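You operate a simulated robot arm through the tools that you are given. There is no shell and no other tool. Be economical: measure what you need, move in short steps, check, and stop when the job is done.

The job below is to be done with a simulated two-armed robot. You get a single attempt, and the scene is never put back.

## Task
On the top of the dark table, fold the green scarf in half, so that its two long edges meet.

The check looks at the end state, three seconds after you hand in, the way a careful person would. Anything else that was tipped, shoved, dropped, spilled or broken makes it a failure. Flat cloth is picked up by pressing the open fingertips on it (5 to 10 N) and closing them slowly along it; thin cloth reads only 2 to 8 mm in the jaws.

## Robot
Two 7-joint arms with two-finger parallel grippers on one trunk, on a base that drives. Base frame: it is fixed to the floor where the robot stands at the start and does not move with it; the origin is under the middle of the robot, x ahead of it, y to its left, z up; the surface under the hand at the start is at about z = 780. Readings come in mm, degrees, newtons and seconds.
The left shoulder is at the start at [70, 163, 1045], the right one opposite. With the tool pointing down near the work surface each hand reaches from about 400 to 880 mm from the robot's upright axis, wherever it stands, measured 20 degrees to its own side. Places, roughly: top of the dark table [700, -100, 800]. Payload 3.43 kg a hand.
The tool frame of a hand sits at the grasp point between the pads (the TCP): z along the fingers, y along the line on which they close. The tips reach 34 mm beyond it. Largest opening 128 mm; finger width 24, thickness 12; the body of the gripper, 48 by 130 mm, starts 96 mm behind the TCP.
Orientation is told as [roll, pitch, yaw] about the base's x, y, z axes, in that order, counted from this pose: with the fingers straight down and closing along the base's y, the tool's x points along the base's -x, its y along +y and its z along -z.

## Interface
- The arms move only by the tool send_rows. It takes "left_commands", "right_commands" or both (then of equal length, played together; a hand with none holds still); each is a list of rows, each a list of 2 entries, a list of its own where there are three numbers: the shift along the tool's x, y, z in mm, then the turn, a rotation vector about the tool's x, y, z in degrees. In form: [[[dx, dy, dz], [rx, ry, rz]], ...]. A call has 1 to 10 rows; each row shifts and turns the commanded pose from where the row before left it, along the tool's axes as they then stand. "left_jaw" and "right_jaw" are, for a hand that has rows, the finger opening in mm, from 0 to 128, set as the call begins (left out, the last holds). Each row takes 0.2 s and may step no farther than 50 mm and 8.6 degrees from the row before; otherwise, or with a gripper value out of range, the whole call is refused. A pose out of reach is approached as far as the arm can. The call stops where the force on the tool passes 40 N (or 10 N more than at its start, if that is more) or the arm is blocked; 0.2 s more then pass. The fingers move at their own pace (about 153 mm/s each) and stop on an object; they squeeze with about 34 N. The grip force told is the motor's: it shows also when the fingers shut on nothing. Time passes only in rows, and 0.2 s behind the last, so rows that do not move let the fingers close. It gives the time, the measured TCP pose, the force on the tool (base axes), the opening and the grip force at its end, in the units of the frame above (readings bear some noise), with the torque about the TCP (base axes, N m) and any sound that the robot's microphone picked up.
- Cameras (640 x 400 px; columns grow to the right, rows downward): "scene" is now at [137.4, -6, 1268.9]; the picture's right is [-0.05, -1.00, 0.00], its down [-0.60, 0.03, -0.80] and it looks along [0.80, -0.04, -0.60] (base axes); focal length 214 px, centre (320, 200). "left" rides on the left gripper at [76, 11, -160] in its tool frame; the picture's right is [-0.15, 0.99, 0.00], its down [-0.88, -0.13, -0.46] and it looks along [-0.45, -0.07, 0.89] (tool axes); focal length 234 px, centre (320, 200). "right" rides on the right gripper at [76, -11, -160] in its tool frame; the picture's right is [0.15, 0.99, 0.00], its down [-0.88, 0.13, -0.46] and it looks along [-0.45, 0.07, 0.89] (tool axes); focal length 234 px, centre (320, 200). There is no depth. A picture from a camera that has moved, and an enlarged one, comes with that camera's place and axes in the base frame and with its lens.
- snapshot(camera): a new picture of that camera. No time passes.
- raise_lower(by): slides the trunk up (or, below 0, down) by that many mm; the arms and the scene camera ride with it, the base frame stays. It gives what a move gives, with no picture.
- steer(legs): drives the robot by 1 to 6 legs, each [ahead, left, turn to the left] in mm, mm and degrees, along the robot's own axes; the way and the turn of a leg run together, so that a leg with both is an arc; at most 1500 mm and 180 degrees a leg. The arms and the cameras ride along, it lands a little off, and it stops where it bumps. It gives what a move gives.
- head_to(pan, tilt): turns the head with the scene camera to pan (to the left, within 86 degrees either way) and tilt (down, from -29 to 69), counted from straight ahead of the robot. It gives what a move gives.
- zoom(camera, box): a new picture of the part [left, top, right, bottom] of that camera's present view, enlarged. No time passes.
- hand_in(): hands the job in; it is judged then, once.

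Go step by step. Nothing tells you exact positions but the pictures and the camera data: compare them with the known pose of the tool, close in by small moves and look again before you grip or let go. The budget is 120 turns and 88 pictures, counting those below and the enlarged ones. Unless the task says otherwise, let go and move clear before handing in, and close with one line.

The tools are called after "Call:" as name(argument=value, ...) on one line, values as JSON. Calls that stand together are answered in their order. send_rows: Moves the arms, as the interface text tells. Its arguments: {"type":"object","properties":{"left_commands":{"type":"array","items":{"type":"array"}},"left_jaw":{"type":"number"},"right_commands":{"type":"array","items":{"type":"array"}},"right_jaw":{"type":"number"}},"required":[]} The other tools are called the same way: raise_lower (by) slides the trunk up or down; steer (legs) drives the base; head_to (pan, tilt) turns the head that bears the scene camera; snapshot (camera) takes a picture; zoom (camera, box) takes an enlarged picture of a part of a camera's view; hand_in () hands the job in.

At the start:

```text
t: 0.0
left_ee_pos: [678.7, 146.5, 1005.7]
left_tcp_rot: [0.0, 0.0, 0.0]
left_contact_force: [-0.7, 0.6, 0.2]
left_ft_torque: [-0.02, 0.0, 0.0]
left_grip_width: 128.1
left_grip_force: 0.2
right_ee_pos: [602.1, -314.6, 929.8]
right_tcp_rot: [0.0, 0.0, 0.0]
right_contact_force: [-0.8, 0.1, -0.2]
right_ft_torque: [-0.01, -0.01, -0.03]
right_grip_width: 128.0
right_grip_force: 0.1
trunk travel left (down, up): [-525.0, 415.0]
robot x, y, heading: [0.2, -3.6, -0.3]
head pan, tilt: [-2.6, 37.0]
```

scene: 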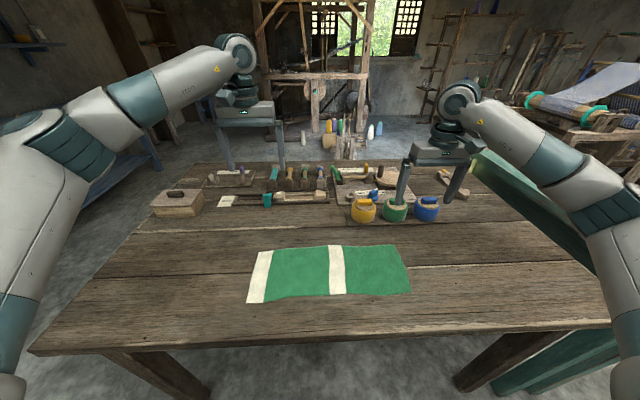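
right: 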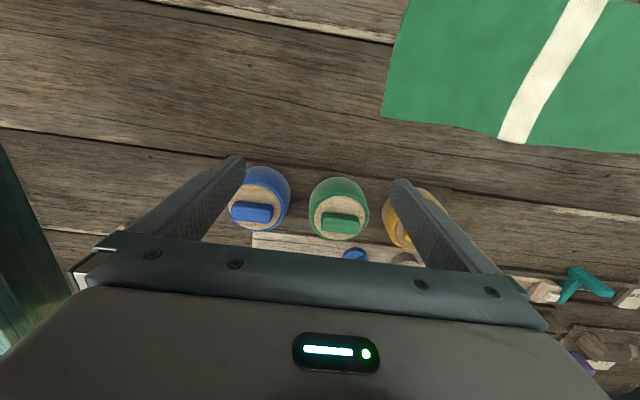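
left: 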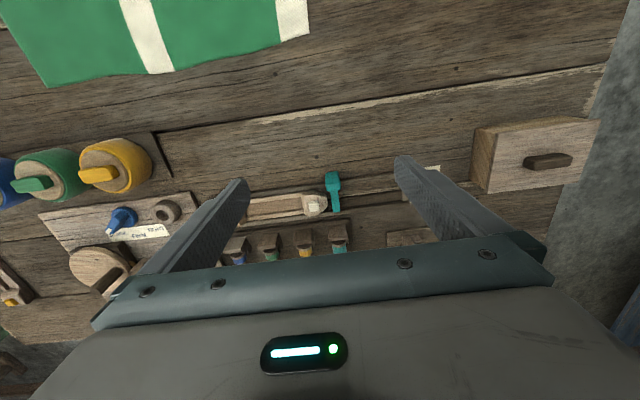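

I see the green scarf lying across the table, long axis along y, roughly x 400–555 and y −245–150. I'll back the base off a little for comfortable reach, then look closer.

Call:
steer(legs=[[-130, 0, 0]])

```text
t: 1.3
left_ee_pos: [549.2, 146.9, 1006.2]
left_tcp_rot: [0.0, 0.0, 0.0]
left_contact_force: [-0.6, 0.6, -0.1]
left_ft_torque: [-0.03, -0.03, 0.0]
left_grip_width: 128.1
left_grip_force: 0.1
right_ee_pos: [472.1, -312.1, 929.4]
right_tcp_rot: [0.0, 0.1, -0.1]
right_contact_force: [0.6, 0.1, -0.1]
right_ft_torque: [0.01, -0.02, -0.02]
right_grip_width: 128.0
right_grip_force: 0.1
trunk travel left (down, up): [-525.0, 415.0]
robot x, y, heading: [-126.7, -1.2, 0.4]
head pan, tilt: [-2.6, 37.0]
```

Call:
zoom(camera="scene", box=[220, 180, 440, 318])

Call:
snapshot(camera="left")

Call:
snapshot(camera="right")

```text
2.90 times, centred on (330, 249) of scene
camera zoom: at [6.5, -6.0, 1268.9], right [-0.05, -1.0, 0.0], down [-0.6, 0.03, -0.8], along [0.8, -0.04, -0.6], focal length 622 px, centre (291, 58)
```

zoom: 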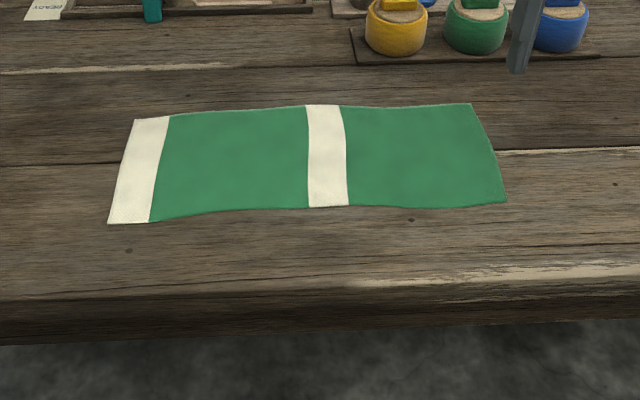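

```text
83 pictures are left
camera left: at [473.1, 158.3, 1165.8], right [0.15, 0.99, 0.0], down [0.88, -0.13, 0.46], along [0.45, -0.07, -0.89], focal length 234 px, centre (320, 200)
```

left: 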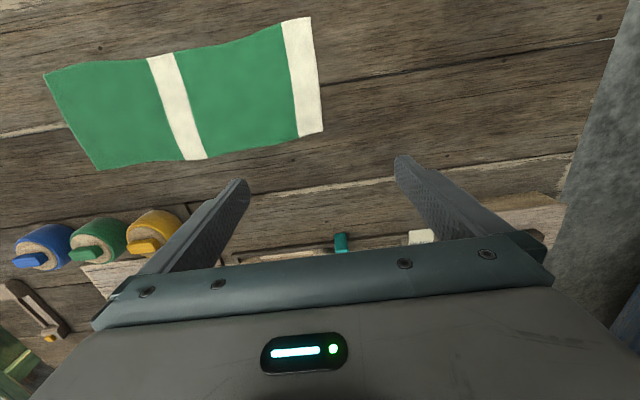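

```text
82 pictures are left
camera right: at [395.1, -322.3, 1089.4], right [-0.15, 0.99, 0.0], down [0.88, 0.13, 0.46], along [0.45, 0.07, -0.89], focal length 234 px, centre (320, 200)
```

right: 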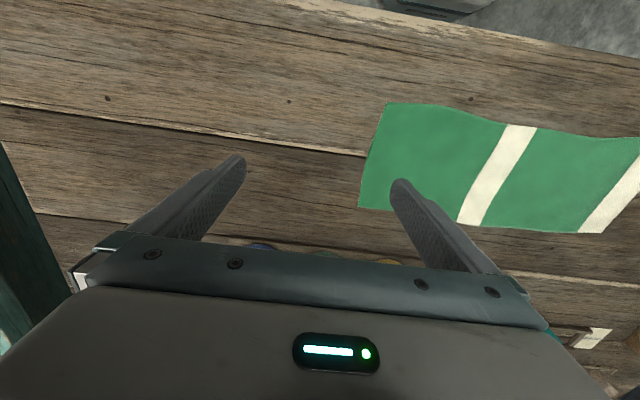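

The far edge is at about x 550 and the near edge at about 402–408, running from y 152 to −240. My plan is to pinch the far edge near both corners, lift it, and fold it toward me with the hands tilting. I'll back up a bit more first so there is room for that tilt.

Call:
steer(legs=[[-100, 0, 0]])

```text
t: 2.4
left_ee_pos: [447.1, 146.3, 1006.8]
left_tcp_rot: [0.1, 0.0, 0.1]
left_contact_force: [-0.8, 0.9, -0.4]
left_ft_torque: [-0.02, -0.01, -0.02]
left_grip_width: 128.0
left_grip_force: 0.0
right_ee_pos: [371.4, -312.0, 930.4]
right_tcp_rot: [0.0, 0.0, 0.1]
right_contact_force: [-0.4, 0.6, -0.2]
right_ft_torque: [0.01, -0.01, -0.03]
right_grip_width: 128.1
right_grip_force: 0.0
trunk travel left (down, up): [-525.0, 415.0]
robot x, y, heading: [-228.7, -0.2, -0.1]
head pan, tilt: [-2.6, 37.0]
```

Call:
send_rows(left_commands=[[[-18, -6, 31], [0, 0, 0]], [[-18, -6, 31], [0, 0, 0]], [[-18, -6, 31], [0, 0, 0]], [[-18, -5, 31], [0, 0, 0]], [[-19, -5, 32], [0, 0, 0]]], right_commands=[[[-34, 21, 16], [0, 0, 0]], [[-34, 21, 16], [0, 0, 0]], [[-34, 21, 16], [0, 0, 0]], [[-34, 21, 16], [0, 0, 0]], [[-31, 20, 16], [0, 0, 0]]], left_jaw=44, right_jaw=44)

```text
t: 3.6
left_ee_pos: [542.3, 118.9, 848.4]
left_tcp_rot: [0.0, 0.1, 0.0]
left_contact_force: [-0.7, 0.0, -0.4]
left_ft_torque: [-0.01, 0.07, -0.02]
left_grip_width: 43.8
left_grip_force: 0.1
right_ee_pos: [540.5, -207.9, 850.0]
right_tcp_rot: [0.1, 0.1, -0.1]
right_contact_force: [-0.7, 0.2, 0.0]
right_ft_torque: [-0.01, 0.03, 0.01]
right_grip_width: 43.8
right_grip_force: 0.0
trunk travel left (down, up): [-525.0, 415.0]
robot x, y, heading: [-226.6, -4.7, -0.1]
head pan, tilt: [-2.6, 37.0]
```

Call:
snapshot(camera="left")

Call:
snapshot(camera="right")

Call:
snapshot(camera="scene")

```text
81 pictures are left
camera left: at [467.2, 130.6, 1008.5], right [0.15, 0.99, 0.0], down [0.88, -0.13, 0.45], along [0.45, -0.07, -0.89], focal length 234 px, centre (320, 200)
```

left: 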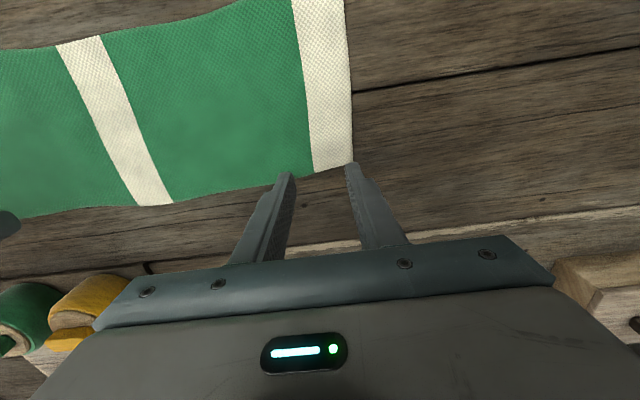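

```text
80 pictures are left
camera right: at [464.6, -218.1, 1008.1], right [-0.15, 0.99, 0.0], down [0.88, 0.13, 0.45], along [0.45, 0.07, -0.89], focal length 234 px, centre (320, 200)
```

right: 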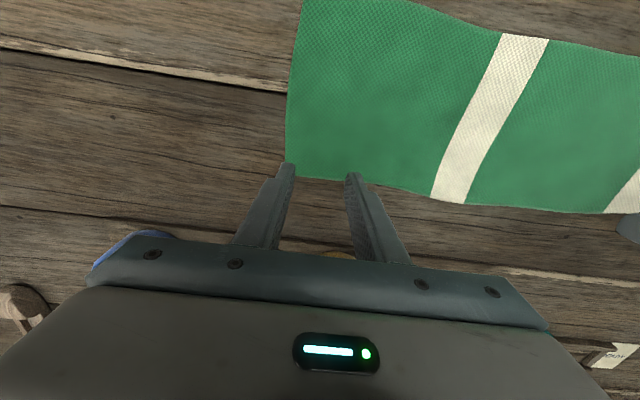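

```text
79 pictures are left
camera scene: at [-90.9, -5.3, 1268.7], right [-0.05, -1.0, 0.0], down [-0.6, 0.03, -0.8], along [0.8, -0.04, -0.6], focal length 214 px, centre (320, 200)
```

scene: 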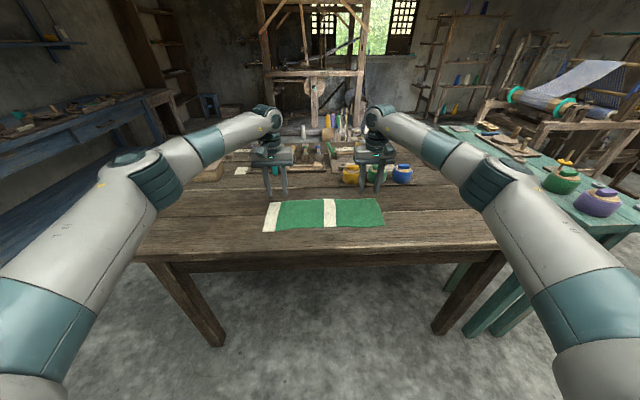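

The grip spots line up: the far edge is x≈549 under the left hand and x≈557 under the right. I'm lowering close to the surface.

Call:
send_rows(left_commands=[[[0, 0, 14], [0, 0, 0]], [[0, 0, 14], [0, 0, 0]], [[0, 0, 2], [0, 0, 0]], [[0, 0, 0], [0, 0, 0]]], right_commands=[[[-4, 0, 15], [0, 0, 0]], [[-2, 0, 15], [0, 0, 0]], [[0, 0, 2], [0, 0, 0]], [[0, 0, 0], [0, 0, 0]]])

```text
t: 4.6
left_ee_pos: [541.4, 117.9, 821.4]
left_tcp_rot: [0.0, -0.1, 0.1]
left_contact_force: [-0.3, -0.8, -0.4]
left_ft_torque: [-0.01, 0.0, -0.01]
left_grip_width: 43.9
left_grip_force: 0.0
right_ee_pos: [545.1, -208.7, 818.1]
right_tcp_rot: [0.0, 0.2, 0.0]
right_contact_force: [-0.6, -0.1, -0.3]
right_ft_torque: [0.01, 0.01, 0.01]
right_grip_width: 44.2
right_grip_force: 0.0
trunk travel left (down, up): [-525.0, 415.0]
robot x, y, heading: [-228.6, 1.8, 0.1]
head pan, tilt: [-2.6, 37.0]
```

Call:
send_rows(left_commands=[[[0, 0, 2], [0, 0, 0]], [[0, 0, 2], [0, 0, 0]], [[0, 0, 1], [0, 0, 0]]], right_commands=[[[0, 0, 1], [0, 0, 0]], [[0, 0, 1], [0, 0, 0]], [[0, 0, 0], [0, 0, 0]]])

```text
t: 5.4
left_ee_pos: [539.7, 118.9, 815.8]
left_tcp_rot: [0.0, 0.0, 0.1]
left_contact_force: [0.2, 0.2, 2.2]
left_ft_torque: [0.0, 0.03, 0.03]
left_grip_width: 43.8
left_grip_force: 0.0
right_ee_pos: [544.2, -209.4, 817.0]
right_tcp_rot: [-0.1, 0.0, -0.1]
right_contact_force: [-1.1, -0.5, -0.1]
right_ft_torque: [0.01, -0.03, -0.04]
right_grip_width: 44.1
right_grip_force: 0.1
trunk travel left (down, up): [-525.0, 415.0]
robot x, y, heading: [-229.5, 3.7, 0.0]
head pan, tilt: [-2.6, 37.0]
```

The left fingertips are touching (2 N) and the right ones are about 1–2 mm above the cloth. I'm pressing a little further with both.

Call:
send_rows(left_commands=[[[0, 0, 1], [0, 0, 0]], [[0, 0, 0], [0, 0, 0]]], right_commands=[[[0, 0, 1], [0, 0, 0]], [[0, 0, 1], [0, 0, 0]]])

```text
t: 6.0
left_ee_pos: [539.6, 118.6, 814.8]
left_tcp_rot: [-0.1, -0.1, 0.1]
left_contact_force: [2.3, 0.2, 6.3]
left_ft_torque: [-0.08, -0.02, 0.0]
left_grip_width: 43.9
left_grip_force: 0.0
right_ee_pos: [543.6, -207.2, 816.2]
right_tcp_rot: [0.0, -0.1, 0.0]
right_contact_force: [1.3, -0.1, 4.4]
right_ft_torque: [0.06, 0.01, 0.01]
right_grip_width: 43.8
right_grip_force: 0.1
trunk travel left (down, up): [-525.0, 415.0]
robot x, y, heading: [-231.6, -1.6, -0.3]
head pan, tilt: [-2.6, 37.0]
```

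Both hands are pressing well. I'll add a touch on the right and start closing slowly.

Call:
send_rows(left_commands=[[[0, 0, 0], [0, 0, 0]]], right_commands=[[[0, 0, 0.6], [0, 0, 0]]], left_jaw=36, right_jaw=36)

Call:
send_rows(left_commands=[[[0, 0, 0], [0, 0, 0]]], right_commands=[[[0, 0, 0], [0, 0, 0]]], left_jaw=28, right_jaw=28)

```text
t: 6.4
left_ee_pos: [538.5, 118.2, 815.2]
left_tcp_rot: [0.0, -0.2, 0.0]
left_contact_force: [1.5, -0.4, 5.8]
left_ft_torque: [-0.06, -0.02, 0.0]
left_grip_width: 35.2
left_grip_force: 0.0
right_ee_pos: [544.4, -208.0, 816.5]
right_tcp_rot: [0.0, -0.2, 0.0]
right_contact_force: [1.6, 0.1, 10.0]
right_ft_torque: [-0.02, -0.02, 0.02]
right_grip_width: 35.2
right_grip_force: 0.0
trunk travel left (down, up): [-525.0, 415.0]
robot x, y, heading: [-230.6, 2.3, 0.1]
head pan, tilt: [-2.6, 37.0]
```

```text
t: 6.8
left_ee_pos: [538.7, 118.6, 816.3]
left_tcp_rot: [-0.1, -0.1, 0.0]
left_contact_force: [-0.4, -2.3, 6.0]
left_ft_torque: [-0.11, -0.03, -0.01]
left_grip_width: 28.8
left_grip_force: 0.3
right_ee_pos: [543.3, -207.3, 814.6]
right_tcp_rot: [0.0, -0.1, 0.0]
right_contact_force: [1.5, 1.9, 11.2]
right_ft_torque: [0.1, 0.0, 0.02]
right_grip_width: 27.7
right_grip_force: 0.0
trunk travel left (down, up): [-525.0, 415.0]
robot x, y, heading: [-230.2, 4.8, 0.1]
head pan, tilt: [-2.6, 37.0]
```

Call:
send_rows(left_commands=[[[0, 0, 0], [0, 0, 0]]], right_commands=[[[0, 0, -0.4], [0, 0, 0]]], left_jaw=20, right_jaw=20)

Call:
send_rows(left_commands=[[[0, 0, 0], [0, 0, 0]]], right_commands=[[[0, 0, 0], [0, 0, 0]]], left_jaw=12, right_jaw=12)

Call:
snapshot(camera="left")

Call:
snapshot(camera="right")

```text
t: 7.2
left_ee_pos: [538.5, 117.5, 815.1]
left_tcp_rot: [-0.2, -0.1, -0.1]
left_contact_force: [0.3, -4.5, 6.5]
left_ft_torque: [-0.11, -0.02, -0.01]
left_grip_width: 23.2
left_grip_force: 3.9
right_ee_pos: [543.7, -206.8, 816.2]
right_tcp_rot: [0.1, -0.1, 0.2]
right_contact_force: [-1.5, 5.6, 12.0]
right_ft_torque: [0.13, 0.04, 0.02]
right_grip_width: 22.3
right_grip_force: 2.9
trunk travel left (down, up): [-525.0, 415.0]
robot x, y, heading: [-231.6, -2.6, -0.0]
head pan, tilt: [-2.6, 37.0]
```

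```text
t: 7.6
left_ee_pos: [539.1, 121.4, 815.6]
left_tcp_rot: [0.2, 0.0, 0.3]
left_contact_force: [-0.9, -1.1, 6.5]
left_ft_torque: [-0.12, 0.01, 0.0]
left_grip_width: 13.1
left_grip_force: 0.8
right_ee_pos: [544.5, -210.4, 816.1]
right_tcp_rot: [-0.2, -0.1, -0.1]
right_contact_force: [-0.4, 0.1, 12.2]
right_ft_torque: [0.07, 0.05, 0.0]
right_grip_width: 10.6
right_grip_force: 1.0
trunk travel left (down, up): [-525.0, 415.0]
robot x, y, heading: [-229.3, 2.7, -0.2]
head pan, tilt: [-2.6, 37.0]
```

```text
78 pictures are left
camera left: at [463.5, 132.9, 975.1], right [0.14, 0.99, 0.0], down [0.88, -0.13, 0.46], along [0.45, -0.06, -0.89], focal length 234 px, centre (320, 200)
```

left: 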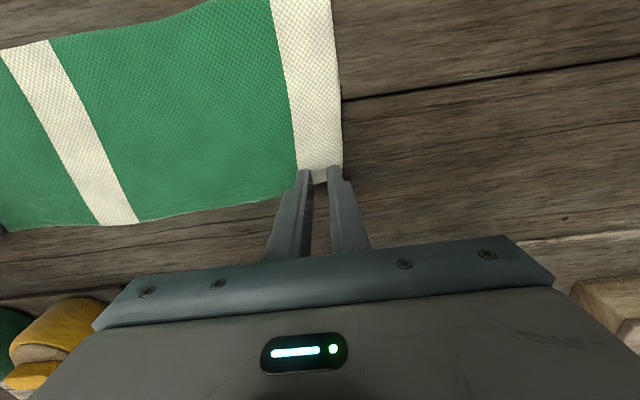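

```text
77 pictures are left
camera right: at [467.1, -219.6, 974.4], right [-0.14, 0.99, 0.0], down [0.88, 0.13, 0.46], along [0.45, 0.06, -0.89], focal length 234 px, centre (320, 200)
```

right: 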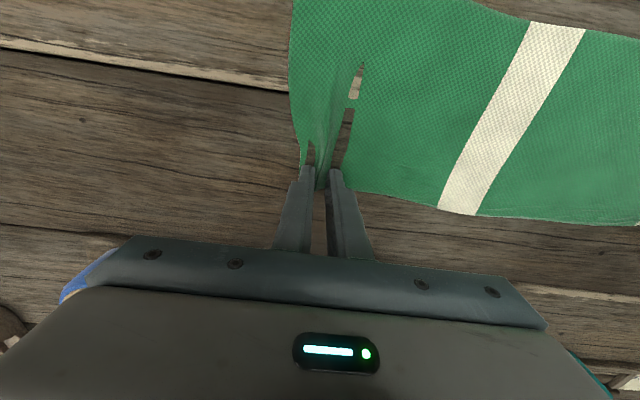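

The right hand has gathered a ridge. The left looks like it slid over the flat cloth. I'll close both fully and check.

Call:
send_rows(left_commands=[[[0, 0, 0], [0, 0, 0]], [[0, 0, 0], [0, 0, 0]]], right_commands=[[[0, 0, 0], [0, 0, 0]], [[0, 0, 0], [0, 0, 0]]], left_jaw=0, right_jaw=0)

Call:
zoom(camera="left", box=[220, 80, 420, 260])

Call:
zoom(camera="right", box=[220, 80, 420, 260])

```text
t: 8.2
left_ee_pos: [538.2, 119.8, 815.2]
left_tcp_rot: [0.1, -0.1, 0.0]
left_contact_force: [-0.2, 1.7, 5.2]
left_ft_torque: [0.0, 0.06, -0.02]
left_grip_width: 0.0
left_grip_force: 33.4
right_ee_pos: [543.1, -208.3, 815.9]
right_tcp_rot: [-0.1, -0.2, -0.1]
right_contact_force: [0.1, -3.0, 12.7]
right_ft_torque: [-0.07, 0.04, 0.0]
right_grip_width: 2.4
right_grip_force: 34.3
trunk travel left (down, up): [-525.0, 415.0]
robot x, y, heading: [-229.6, 1.2, 0.1]
head pan, tilt: [-2.6, 37.0]
```

```text
2.22 times, centred on (320, 170) of left
camera zoom: at [463.2, 130.4, 975.1], right [0.15, 0.99, 0.0], down [0.88, -0.13, 0.46], along [0.45, -0.07, -0.89], focal length 520 px, centre (320, 267)
```

zoom: 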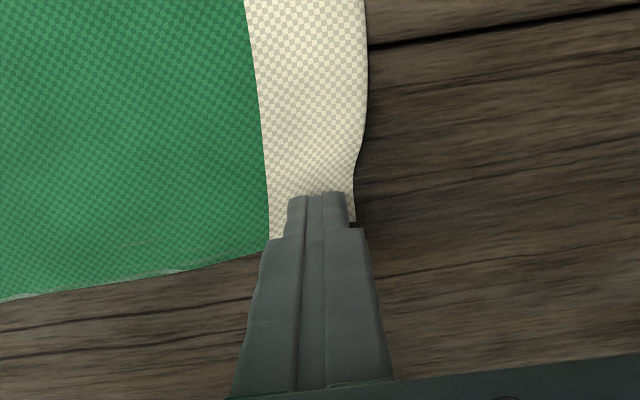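

```text
2.22 times, centred on (320, 170) of right
camera zoom: at [467.0, -218.8, 974.3], right [-0.14, 0.99, 0.0], down [0.88, 0.13, 0.46], along [0.45, 0.06, -0.89], focal length 520 px, centre (320, 267)
```

zoom: 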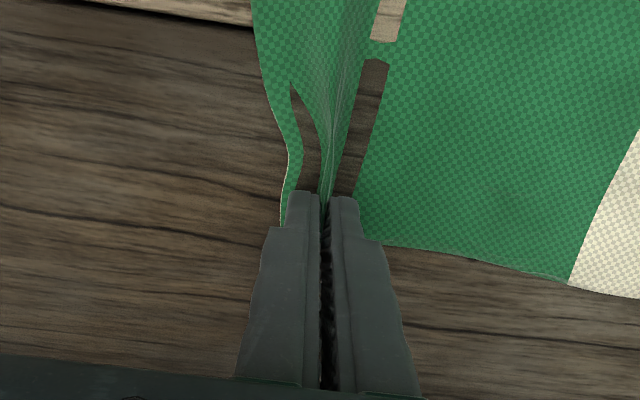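

The right hand holds a pinch (2.4 mm), but the left closed on nothing. I'll lift the left slightly, reopen it, move it inward and press harder.

Call:
send_rows(left_commands=[[[0, 0, -8], [0, 0, 0]], [[-2, -6, 0], [0, 0, 0]], [[0, 0, 0], [0, 0, 0]]], left_jaw=1)

Call:
send_rows(left_commands=[[[0, 0, 0], [0, 0, 0]], [[0, 0, 6], [0, 0, 0]], [[0, 0, 2], [0, 0, 0]], [[0, 0, 0.7], [0, 0, 0]], [[0, 0, 0], [0, 0, 0]]], left_jaw=44)

Call:
snapshot(camera="left")

```text
t: 9.0
left_ee_pos: [540.1, 112.3, 823.0]
left_tcp_rot: [-0.1, -0.1, 0.0]
left_contact_force: [0.9, -0.6, 0.4]
left_ft_torque: [-0.02, -0.02, -0.01]
left_grip_width: 0.0
left_grip_force: 32.8
right_ee_pos: [542.4, -208.7, 814.9]
right_tcp_rot: [0.1, -0.1, -0.1]
right_contact_force: [-0.9, -4.2, 16.0]
right_ft_torque: [-0.12, 0.05, -0.01]
right_grip_width: 2.1
right_grip_force: 33.7
trunk travel left (down, up): [-525.0, 415.0]
robot x, y, heading: [-229.8, 0.8, 0.0]
head pan, tilt: [-2.6, 37.0]
```

```text
t: 10.2
left_ee_pos: [541.1, 112.9, 815.4]
left_tcp_rot: [0.0, -0.2, 0.0]
left_contact_force: [-0.4, -0.1, 7.1]
left_ft_torque: [-0.11, 0.08, 0.0]
left_grip_width: 43.8
left_grip_force: 0.2
right_ee_pos: [543.3, -209.0, 815.7]
right_tcp_rot: [-0.1, -0.2, 0.0]
right_contact_force: [2.4, -2.7, 12.4]
right_ft_torque: [-0.11, -0.01, 0.0]
right_grip_width: 2.7
right_grip_force: 34.3
trunk travel left (down, up): [-525.0, 415.0]
robot x, y, heading: [-231.5, -1.1, -0.0]
head pan, tilt: [-2.6, 37.0]
```

```text
74 pictures are left
camera left: at [465.2, 124.2, 974.9], right [0.15, 0.99, 0.0], down [0.88, -0.13, 0.46], along [0.45, -0.07, -0.89], focal length 234 px, centre (320, 200)
```

left: 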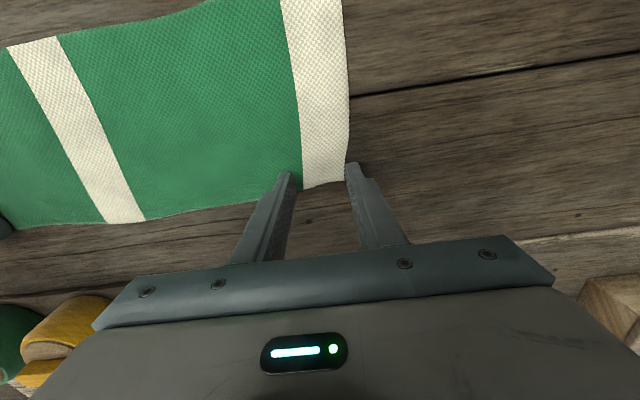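

The scarf's left end has shifted to y≈136, so the outer finger sits off the cloth. I'm moving the left hand to y≈98.

Call:
send_rows(left_commands=[[[0, 0, -8], [0, 0, 0]], [[0, -15, 0], [0, 0, 0]], [[0, 0, 6], [0, 0, 0]], [[0, 0, 2], [0, 0, 0]], [[0, 0, 0.5], [0, 0, 0]], [[0, 0, 0], [0, 0, 0]]], left_jaw=44)

Call:
send_rows(left_commands=[[[0, 0, 0], [0, 0, 0]]], left_jaw=38)

Call:
zoom(camera="left", box=[220, 80, 420, 260])

```text
t: 11.6
left_ee_pos: [540.9, 98.4, 816.4]
left_tcp_rot: [0.0, -0.2, -0.1]
left_contact_force: [-1.5, 1.3, 12.9]
left_ft_torque: [0.05, 0.15, -0.01]
left_grip_width: 44.1
left_grip_force: 0.0
right_ee_pos: [542.9, -207.8, 816.2]
right_tcp_rot: [0.0, -0.1, 0.0]
right_contact_force: [2.1, -2.3, 10.2]
right_ft_torque: [-0.03, -0.06, 0.02]
right_grip_width: 2.4
right_grip_force: 33.6
trunk travel left (down, up): [-525.0, 415.0]
robot x, y, heading: [-233.9, -1.7, 0.0]
head pan, tilt: [-2.6, 37.0]
```

```text
t: 12.0
left_ee_pos: [540.8, 96.3, 815.0]
left_tcp_rot: [-0.1, -0.2, 0.0]
left_contact_force: [0.9, -1.4, 15.0]
left_ft_torque: [0.04, 0.08, 0.0]
left_grip_width: 36.6
left_grip_force: 0.0
right_ee_pos: [542.9, -208.4, 815.3]
right_tcp_rot: [0.1, -0.1, 0.0]
right_contact_force: [0.6, 1.4, 8.7]
right_ft_torque: [0.03, -0.06, -0.01]
right_grip_width: 2.5
right_grip_force: 34.1
trunk travel left (down, up): [-525.0, 415.0]
robot x, y, heading: [-227.7, 2.1, -0.1]
head pan, tilt: [-2.6, 37.0]
```

```text
2.22 times, centred on (320, 170) of left
camera zoom: at [464.9, 108.8, 974.8], right [0.15, 0.99, 0.0], down [0.88, -0.13, 0.46], along [0.45, -0.07, -0.89], focal length 520 px, centre (320, 267)
```

zoom: 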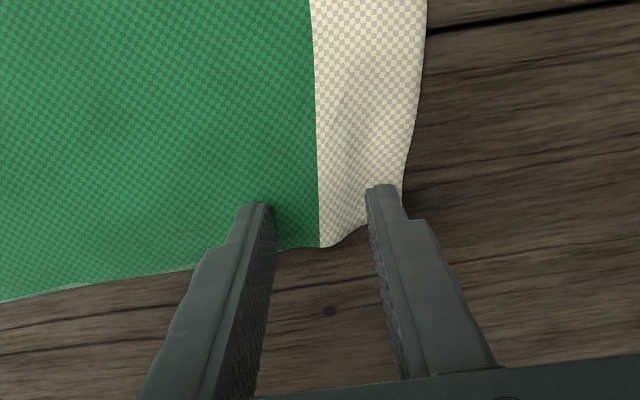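

The outer finger is now dragging the cloth and a ridge is starting to form. I'll keep closing slowly with slightly less pressure.

Call:
send_rows(left_commands=[[[0, 0, -0.5], [0, 0, 0]]], left_jaw=30)

Call:
send_rows(left_commands=[[[0, 0, 0], [0, 0, 0]]], left_jaw=22)

Call:
send_rows(left_commands=[[[0, 0, 0], [0, 0, 0]]], left_jaw=14)

Call:
send_rows(left_commands=[[[0, 0, 0], [0, 0, 0]], [[0, 0, 0], [0, 0, 0]]], left_jaw=0)

Call:
zoom(camera="left", box=[220, 80, 420, 260])

```text
t: 12.4
left_ee_pos: [540.6, 97.3, 815.1]
left_tcp_rot: [0.0, -0.2, 0.0]
left_contact_force: [-0.5, -1.3, 16.4]
left_ft_torque: [-0.04, 0.09, 0.03]
left_grip_width: 28.7
left_grip_force: 0.1
right_ee_pos: [543.7, -207.9, 815.7]
right_tcp_rot: [-0.1, -0.2, -0.1]
right_contact_force: [1.9, 0.9, 6.2]
right_ft_torque: [0.06, -0.04, -0.03]
right_grip_width: 2.6
right_grip_force: 33.6
trunk travel left (down, up): [-525.0, 415.0]
robot x, y, heading: [-231.1, -0.4, -0.2]
head pan, tilt: [-2.6, 37.0]
```

```text
t: 12.8
left_ee_pos: [541.1, 97.3, 815.7]
left_tcp_rot: [0.0, -0.2, 0.0]
left_contact_force: [-0.7, -1.5, 17.0]
left_ft_torque: [-0.11, 0.07, 0.03]
left_grip_width: 20.6
left_grip_force: 0.1
right_ee_pos: [542.1, -208.5, 815.6]
right_tcp_rot: [-0.1, -0.1, 0.0]
right_contact_force: [1.3, 1.9, 6.0]
right_ft_torque: [0.08, -0.02, -0.02]
right_grip_width: 2.4
right_grip_force: 34.0
trunk travel left (down, up): [-525.0, 415.0]
robot x, y, heading: [-231.7, 1.2, 0.0]
head pan, tilt: [-2.6, 37.0]
```

```text
t: 13.2
left_ee_pos: [541.1, 98.0, 815.5]
left_tcp_rot: [0.0, -0.1, 0.0]
left_contact_force: [0.0, -2.2, 15.7]
left_ft_torque: [-0.09, 0.1, 0.0]
left_grip_width: 12.7
left_grip_force: 0.1
right_ee_pos: [543.4, -207.7, 815.4]
right_tcp_rot: [0.0, -0.1, 0.0]
right_contact_force: [1.2, 3.5, 5.0]
right_ft_torque: [0.11, -0.01, -0.02]
right_grip_width: 2.4
right_grip_force: 33.8
trunk travel left (down, up): [-525.0, 415.0]
robot x, y, heading: [-227.1, -2.4, 0.2]
head pan, tilt: [-2.6, 37.0]
```

```text
t: 13.8
left_ee_pos: [540.8, 96.9, 816.1]
left_tcp_rot: [0.0, -0.1, -0.1]
left_contact_force: [0.6, -6.6, 16.6]
left_ft_torque: [-0.24, 0.12, -0.02]
left_grip_width: 2.4
left_grip_force: 34.0
right_ee_pos: [543.3, -208.3, 815.7]
right_tcp_rot: [0.2, -0.1, 0.1]
right_contact_force: [-0.7, 7.6, 5.6]
right_ft_torque: [0.27, 0.04, 0.0]
right_grip_width: 2.3
right_grip_force: 34.3
trunk travel left (down, up): [-525.0, 415.0]
robot x, y, heading: [-230.3, 0.4, 0.0]
head pan, tilt: [-2.6, 37.0]
```

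```text
2.22 times, centred on (320, 170) of left
camera zoom: at [464.9, 108.6, 974.8], right [0.15, 0.99, 0.0], down [0.88, -0.13, 0.46], along [0.45, -0.07, -0.89], focal length 520 px, centre (320, 267)
```

zoom: 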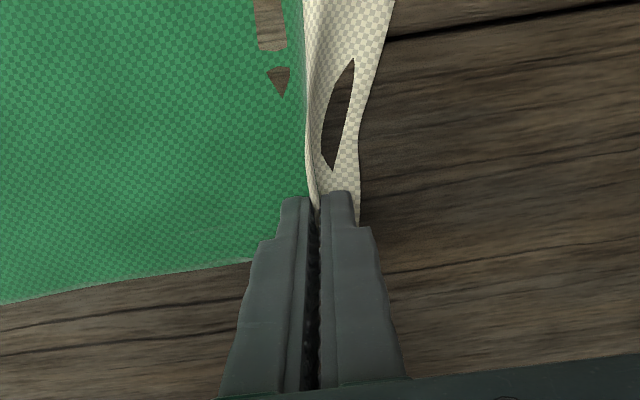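

Both hands now hold the far edge at about 2.4 mm. I'm lifting and starting the fold arc, tilting the fingers forward.

Call:
send_rows(left_commands=[[[5.1, -1, -15.9], [0, -5.5, 0]], [[8.06, -1, -15.44], [0, -5.5, 0]], [[10.61, 0, -14.59], [0, -5.5, 0]]], right_commands=[[[4.1, 0, -15.9], [0, -5.5, 0]], [[7.06, 0, -15.34], [0, -5.5, 0]], [[9.63, 0, -14.4], [0, -5.5, 0]]])

Call:
zoom(camera="scene", box=[220, 140, 430, 271])

Call:
snapshot(camera="left")

```text
t: 14.6
left_ee_pos: [513.5, 94.3, 857.1]
left_tcp_rot: [0.0, -16.7, 0.0]
left_contact_force: [0.7, -6.1, 0.1]
left_ft_torque: [-0.23, -0.01, -0.06]
left_grip_width: 2.6
left_grip_force: 33.8
right_ee_pos: [519.7, -208.0, 857.3]
right_tcp_rot: [0.0, -16.6, 0.0]
right_contact_force: [0.2, 7.9, 0.5]
right_ft_torque: [0.26, 0.0, 0.09]
right_grip_width: 2.7
right_grip_force: 34.3
trunk travel left (down, up): [-525.0, 415.0]
robot x, y, heading: [-227.0, -0.7, -0.2]
head pan, tilt: [-2.6, 37.0]
```

```text
3.05 times, centred on (325, 206) of scene
camera zoom: at [-94.1, -6.1, 1269.0], right [-0.05, -1.0, 0.0], down [-0.6, 0.03, -0.8], along [0.8, -0.04, -0.6], focal length 654 px, centre (305, 183)
```

zoom: 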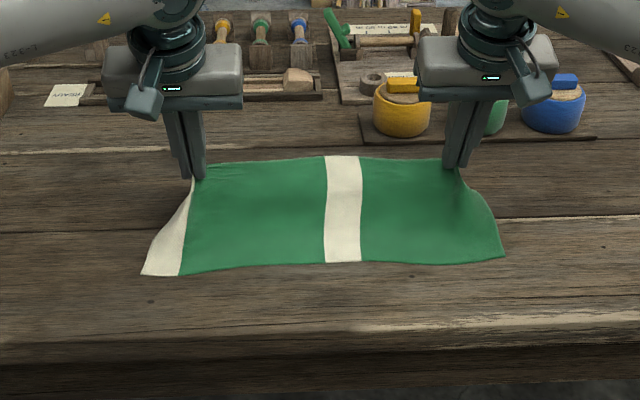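

```text
70 pictures are left
camera left: at [395.1, 106.8, 987.8], right [0.14, 0.99, 0.04], down [0.71, -0.13, 0.69], along [0.69, -0.07, -0.72], focal length 234 px, centre (320, 200)
```

left: 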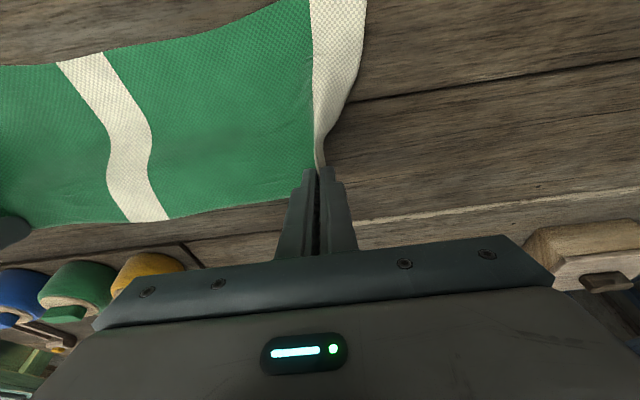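

Both corners have lifted cleanly and the edge is taut between the hands. I'm continuing the arc.

Call:
send_rows(left_commands=[[[13.11, 0, -13.48], [0, -5.5, 0]], [[15.15, 0, -12.16], [0, -5.5, 0]], [[16.56, 0, -10.42], [0, -5.5, 0]], [[17.82, 0, -8.36], [0, -5.5, 0]], [[18.26, 0, -5.96], [0, -5.5, 0]]], right_commands=[[[12.15, 0, -13.2], [0, -5.5, 0]], [[14.22, 0, -11.79], [0, -5.5, 0]], [[15.67, 0, -9.96], [0, -5.5, 0]], [[16.98, 0, -7.82], [0, -5.5, 0]], [[17.48, 0, -5.34], [0, -5.5, 0]]])

Call:
zoom(camera="scene", box=[220, 140, 430, 271])

Call:
snapshot(camera="left")

```text
t: 15.8
left_ee_pos: [421.6, 94.8, 862.6]
left_tcp_rot: [0.0, -44.2, 0.1]
left_contact_force: [-0.7, -5.2, 0.5]
left_ft_torque: [-0.11, -0.02, -0.19]
left_grip_width: 2.2
left_grip_force: 33.7
right_ee_pos: [433.5, -208.6, 863.8]
right_tcp_rot: [0.2, -44.1, -0.1]
right_contact_force: [1.1, 5.9, 0.2]
right_ft_torque: [0.13, -0.03, 0.19]
right_grip_width: 2.4
right_grip_force: 34.4
trunk travel left (down, up): [-525.0, 415.0]
robot x, y, heading: [-228.4, 2.7, -0.0]
head pan, tilt: [-2.6, 37.0]
```

```text
3.05 times, centred on (325, 206) of scene
camera zoom: at [-93.1, -6.2, 1269.0], right [-0.05, -1.0, 0.0], down [-0.6, 0.03, -0.8], along [0.8, -0.04, -0.6], focal length 654 px, centre (305, 183)
```

zoom: 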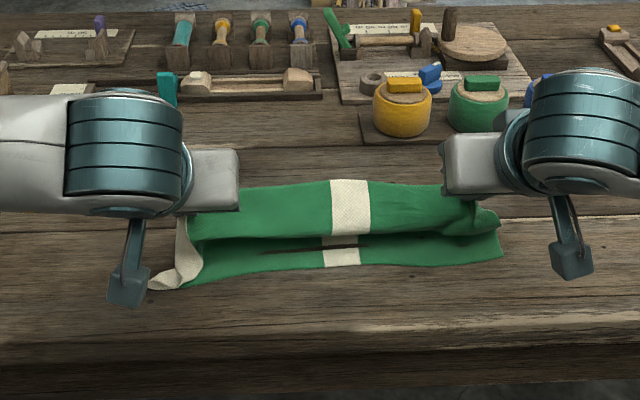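

```text
68 pictures are left
camera left: at [256.4, 106.6, 924.9], right [0.1, 0.99, 0.1], down [0.31, -0.13, 0.94], along [0.94, -0.07, -0.33], focal length 234 px, centre (320, 200)
```

left: 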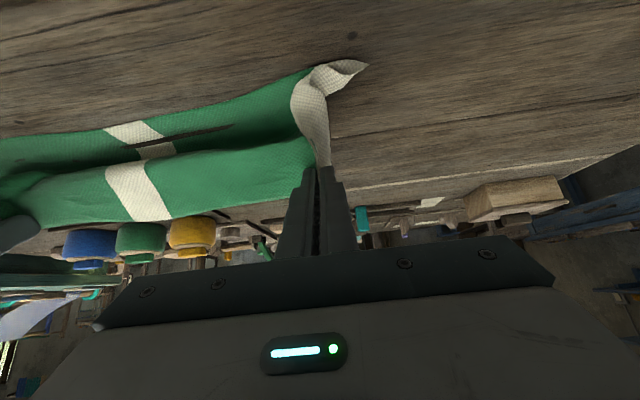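

The fold is forming well and the near edge hasn't moved. I'm continuing down toward it.

Call:
send_rows(left_commands=[[[18.45, 0, -3.5], [0, -5.5, 0]], [[18.1, 0, -0.71], [0, -5.5, 0]], [[8.6, 0, 1.1], [0, -5.5, 0]]], right_commands=[[[17.73, 0, -2.8], [0, -5.5, 0]], [[17.45, 0, 0.05], [0, -5.5, 0]], [[8.3, 0, 1.5], [0, -5.5, 0]]])

Call:
zoom(camera="scene", box=[220, 150, 430, 281])

Call:
snapshot(camera="left")

Call:
snapshot(camera="right")

```text
t: 16.6
left_ee_pos: [389.8, 97.4, 831.4]
left_tcp_rot: [-0.2, -60.5, 0.3]
left_contact_force: [-0.8, -0.3, -0.7]
left_ft_torque: [-0.01, -0.08, -0.02]
left_grip_width: 2.4
left_grip_force: 34.0
right_ee_pos: [404.0, -194.3, 835.8]
right_tcp_rot: [0.5, -59.1, 0.2]
right_contact_force: [-1.3, 0.1, -0.2]
right_ft_torque: [-0.03, -0.03, -0.06]
right_grip_width: 2.6
right_grip_force: 34.1
right hand out of reach, approached as far as the arm can: row 3
trunk travel left (down, up): [-525.0, 415.0]
robot x, y, heading: [-229.7, 2.7, 0.1]
head pan, tilt: [-2.6, 37.0]
```

```text
3.05 times, centred on (325, 216) of scene
camera zoom: at [-92.7, -3.7, 1269.0], right [-0.05, -1.0, 0.0], down [-0.6, 0.03, -0.8], along [0.8, -0.04, -0.6], focal length 654 px, centre (305, 153)
```

zoom: 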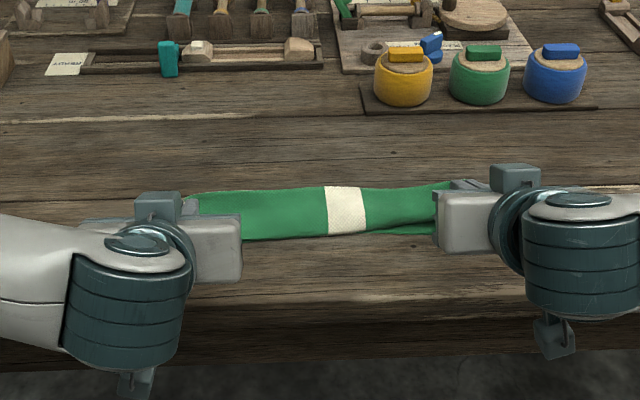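

```text
66 pictures are left
camera left: at [214.1, 108.1, 843.8], right [0.07, 0.99, 0.13], down [0.04, -0.13, 0.99], along [1.0, -0.07, -0.05], focal length 234 px, centre (320, 200)
```

left: 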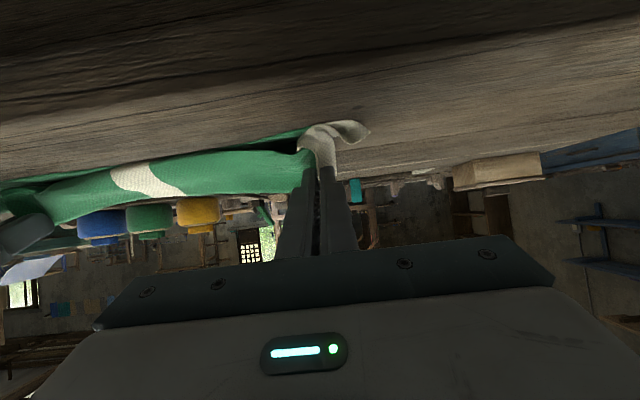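

```text
65 pictures are left
camera right: at [228.2, -207.0, 851.8], right [-0.09, 0.99, -0.12], down [0.06, 0.13, 0.99], along [0.99, 0.08, -0.07], focal length 234 px, centre (320, 200)
```

right: 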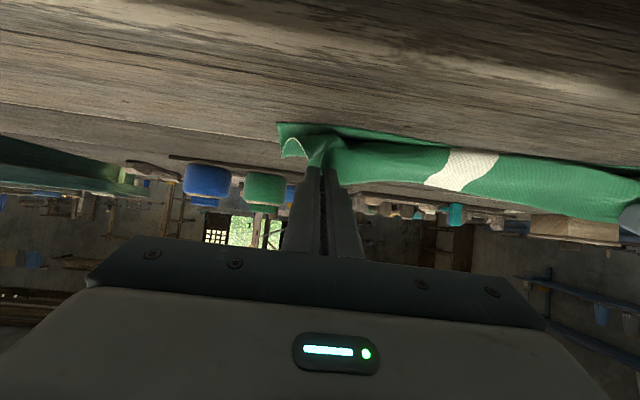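

The right arm reached a joint limit at this tilt, so I'll use the trunk to lower both hands together without changing the arm pose.

Call:
raise_lower(by=-12)

Call:
snapshot(camera="left")

Call:
snapshot(camera="right")

```text
t: 17.2
left_ee_pos: [390.0, 94.3, 820.8]
left_tcp_rot: [0.1, -60.6, 0.1]
left_contact_force: [0.8, -0.3, 4.5]
left_ft_torque: [0.01, -0.09, -0.01]
left_grip_width: 2.5
left_grip_force: 33.8
right_ee_pos: [403.6, -196.5, 823.4]
right_tcp_rot: [0.7, -59.0, 0.2]
right_contact_force: [-0.1, -0.1, 1.1]
right_ft_torque: [0.0, -0.01, -0.02]
right_grip_width: 2.6
right_grip_force: 33.9
trunk travel left (down, up): [-513.0, 427.0]
robot x, y, heading: [-228.4, 3.0, -0.1]
head pan, tilt: [-2.6, 37.0]
```

```text
64 pictures are left
camera left: at [213.7, 106.0, 833.0], right [0.07, 0.99, 0.13], down [0.04, -0.13, 0.99], along [1.0, -0.07, -0.04], focal length 234 px, centre (320, 200)
```

left: 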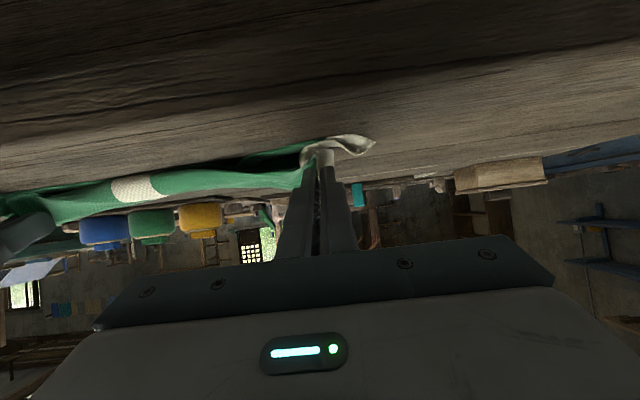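

```text
63 pictures are left
camera right: at [227.4, -208.4, 839.8], right [-0.09, 0.99, -0.12], down [0.06, 0.12, 0.99], along [0.99, 0.08, -0.07], focal length 234 px, centre (320, 200)
```

right: 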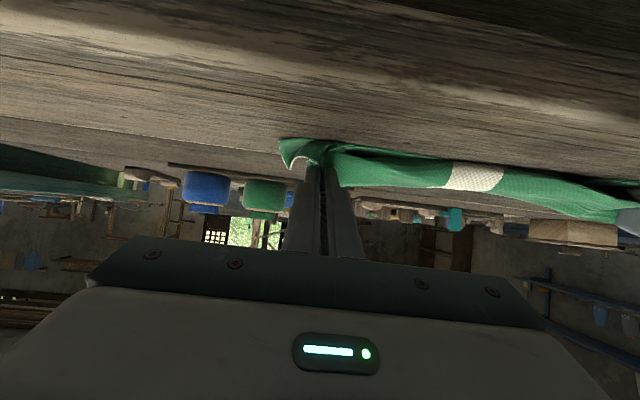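

The left hand is in light contact. I'll pull back about 8 mm so the held edge sits over the near edge, then go down a little more.

Call:
steer(legs=[[-9, 0, 0]])

Call:
raise_lower(by=-4)

Call:
snapshot(camera="right")

Call:
zoom(camera="scene", box=[220, 150, 430, 281])

```text
t: 18.0
left_ee_pos: [380.8, 94.7, 820.5]
left_tcp_rot: [0.0, -60.5, 0.1]
left_contact_force: [0.7, -1.0, 3.6]
left_ft_torque: [0.0, -0.05, -0.03]
left_grip_width: 2.5
left_grip_force: 33.9
right_ee_pos: [394.7, -196.0, 823.9]
right_tcp_rot: [0.9, -59.0, 0.2]
right_contact_force: [-0.3, 0.4, -0.5]
right_ft_torque: [-0.02, 0.0, 0.0]
right_grip_width: 2.2
right_grip_force: 34.0
trunk travel left (down, up): [-513.0, 427.0]
robot x, y, heading: [-239.8, 1.8, -0.0]
head pan, tilt: [-2.6, 37.0]
```

```text
t: 18.5
left_ee_pos: [381.3, 94.9, 818.1]
left_tcp_rot: [-0.1, -60.6, 0.0]
left_contact_force: [2.7, 0.4, 8.2]
left_ft_torque: [0.01, -0.23, -0.03]
left_grip_width: 2.2
left_grip_force: 34.3
right_ee_pos: [395.2, -196.6, 820.6]
right_tcp_rot: [0.8, -59.1, 0.3]
right_contact_force: [-0.5, -0.4, 4.4]
right_ft_torque: [0.01, -0.06, -0.01]
right_grip_width: 2.4
right_grip_force: 34.6
trunk travel left (down, up): [-509.0, 431.0]
robot x, y, heading: [-239.5, 1.2, -0.2]
head pan, tilt: [-2.6, 37.0]
```

```text
62 pictures are left
camera right: at [218.6, -208.1, 836.5], right [-0.09, 0.99, -0.12], down [0.06, 0.12, 0.99], along [0.99, 0.08, -0.07], focal length 234 px, centre (320, 200)
```

right: 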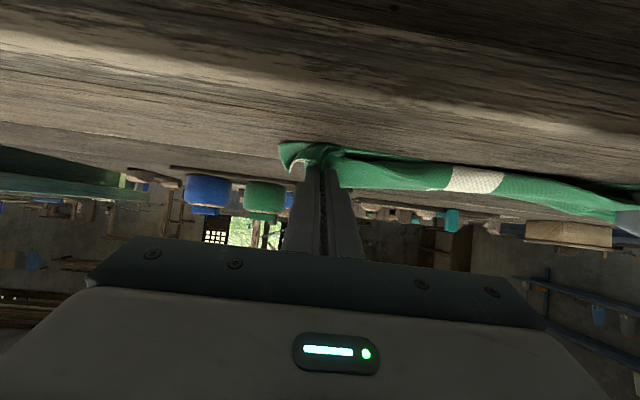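

```text
3.05 times, centred on (325, 216) of scene
camera zoom: at [-102.8, -6.1, 1253.2], right [-0.05, -1.0, 0.0], down [-0.6, 0.03, -0.8], along [0.8, -0.04, -0.6], focal length 654 px, centre (305, 153)
```

zoom: 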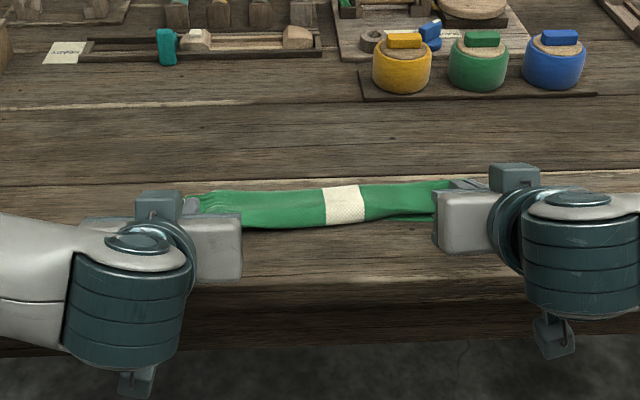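

Both hands are lightly in contact, with the held edge over the near edge. I'm releasing slowly.

Call:
send_rows(left_commands=[[[0, 0, 0], [0, 0, 0]], [[0, 0, 0], [0, 0, 0]]], right_commands=[[[0, 0, 0], [0, 0, 0]], [[0, 0, 0], [0, 0, 0]]], left_jaw=20, right_jaw=20)

Call:
snapshot(camera="left")

Call:
snapshot(camera="right")

```text
t: 19.1
left_ee_pos: [381.6, 94.4, 815.3]
left_tcp_rot: [0.0, -60.5, 0.0]
left_contact_force: [-0.1, 0.5, -0.2]
left_ft_torque: [0.01, 0.0, -0.01]
left_grip_width: 19.8
left_grip_force: 0.1
right_ee_pos: [394.1, -196.3, 817.5]
right_tcp_rot: [0.9, -59.0, 0.2]
right_contact_force: [-0.5, 0.1, -0.4]
right_ft_torque: [-0.01, 0.0, -0.02]
right_grip_width: 20.2
right_grip_force: 0.0
trunk travel left (down, up): [-509.0, 431.0]
robot x, y, heading: [-239.1, 0.4, -0.1]
head pan, tilt: [-2.6, 37.0]
```

```text
60 pictures are left
camera left: at [205.1, 106.2, 828.0], right [0.07, 0.99, 0.13], down [0.04, -0.13, 0.99], along [1.0, -0.07, -0.05], focal length 234 px, centre (320, 200)
```

left: 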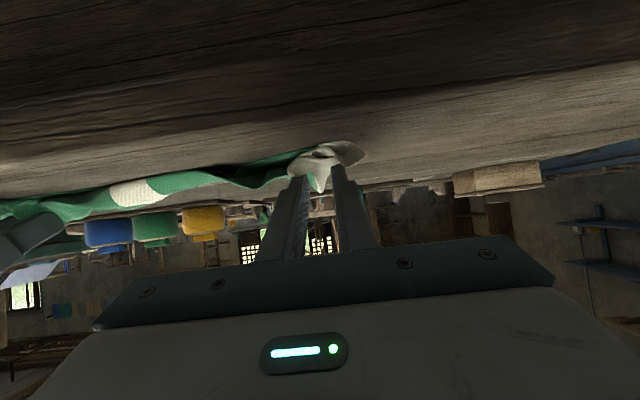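

```text
59 pictures are left
camera right: at [219.1, -208.1, 835.2], right [-0.09, 0.99, -0.12], down [0.06, 0.12, 0.99], along [0.99, 0.08, -0.07], focal length 234 px, centre (320, 200)
```

right: 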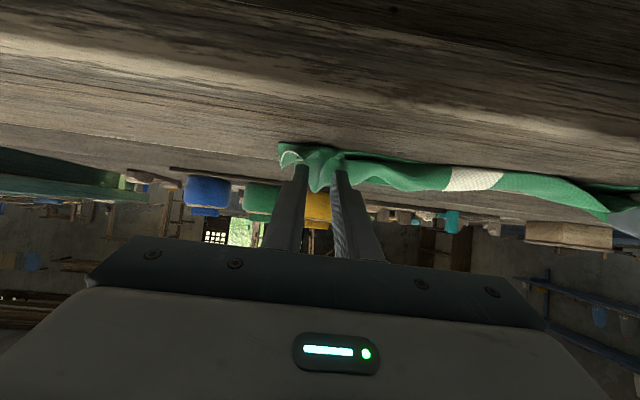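

Both hands have released. I'm retreating along the tool axis.

Call:
send_rows(left_commands=[[[0, 0, -15], [0, 0, 0]], [[0, 0, -20], [0, 0, 0]], [[0, 0, -20], [0, 0, 0]]], right_commands=[[[0, 0, -15], [0, 0, 0]], [[0, 0, -20], [0, 0, 0]], [[0, 0, -20], [0, 0, 0]]])

Call:
raise_lower(by=120)

Call:
snapshot(camera="left")

Call:
zoom(camera="scene", box=[220, 150, 430, 281])

```text
t: 19.9
left_ee_pos: [333.1, 93.9, 843.6]
left_tcp_rot: [0.0, -60.5, 0.0]
left_contact_force: [-0.3, 0.5, 0.2]
left_ft_torque: [0.0, 0.02, -0.01]
left_grip_width: 20.0
left_grip_force: 0.1
right_ee_pos: [348.0, -197.1, 847.7]
right_tcp_rot: [0.6, -58.9, 0.2]
right_contact_force: [-0.1, -0.4, 0.4]
right_ft_torque: [0.01, 0.03, -0.02]
right_grip_width: 19.6
right_grip_force: 0.0
trunk travel left (down, up): [-509.0, 431.0]
robot x, y, heading: [-240.8, -1.0, -0.1]
head pan, tilt: [-2.6, 37.0]
```

```text
t: 21.4
left_ee_pos: [334.1, 94.9, 961.9]
left_tcp_rot: [0.0, -60.4, 0.0]
left_contact_force: [-0.6, -0.6, 0.6]
left_ft_torque: [0.0, 0.0, 0.03]
left_grip_width: 20.1
left_grip_force: 0.0
right_ee_pos: [349.0, -197.3, 967.7]
right_tcp_rot: [0.7, -58.9, 0.1]
right_contact_force: [-0.4, 0.3, 0.5]
right_ft_torque: [0.01, 0.02, -0.02]
right_grip_width: 20.0
right_grip_force: 0.0
trunk travel left (down, up): [-629.0, 311.0]
robot x, y, heading: [-234.8, 1.4, 0.0]
head pan, tilt: [-2.6, 37.0]
```

```text
58 pictures are left
camera left: at [157.6, 105.7, 975.4], right [0.07, 0.99, 0.13], down [0.04, -0.13, 0.99], along [1.0, -0.07, -0.05], focal length 234 px, centre (320, 200)
```

left: 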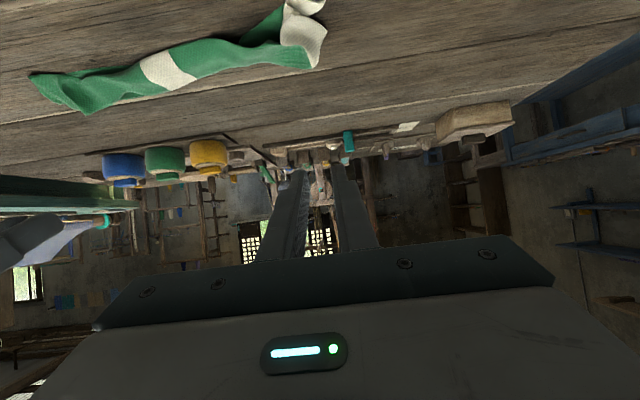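

```text
3.05 times, centred on (325, 216) of scene
camera zoom: at [-101.4, -6.1, 1372.8], right [-0.05, -1.0, 0.0], down [-0.6, 0.03, -0.8], along [0.8, -0.04, -0.6], focal length 654 px, centre (305, 153)
```

zoom: 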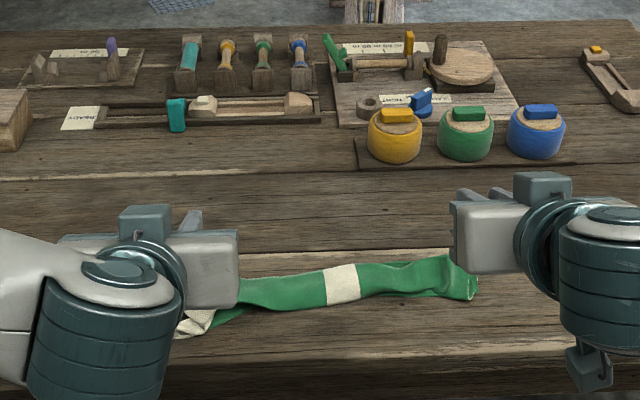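

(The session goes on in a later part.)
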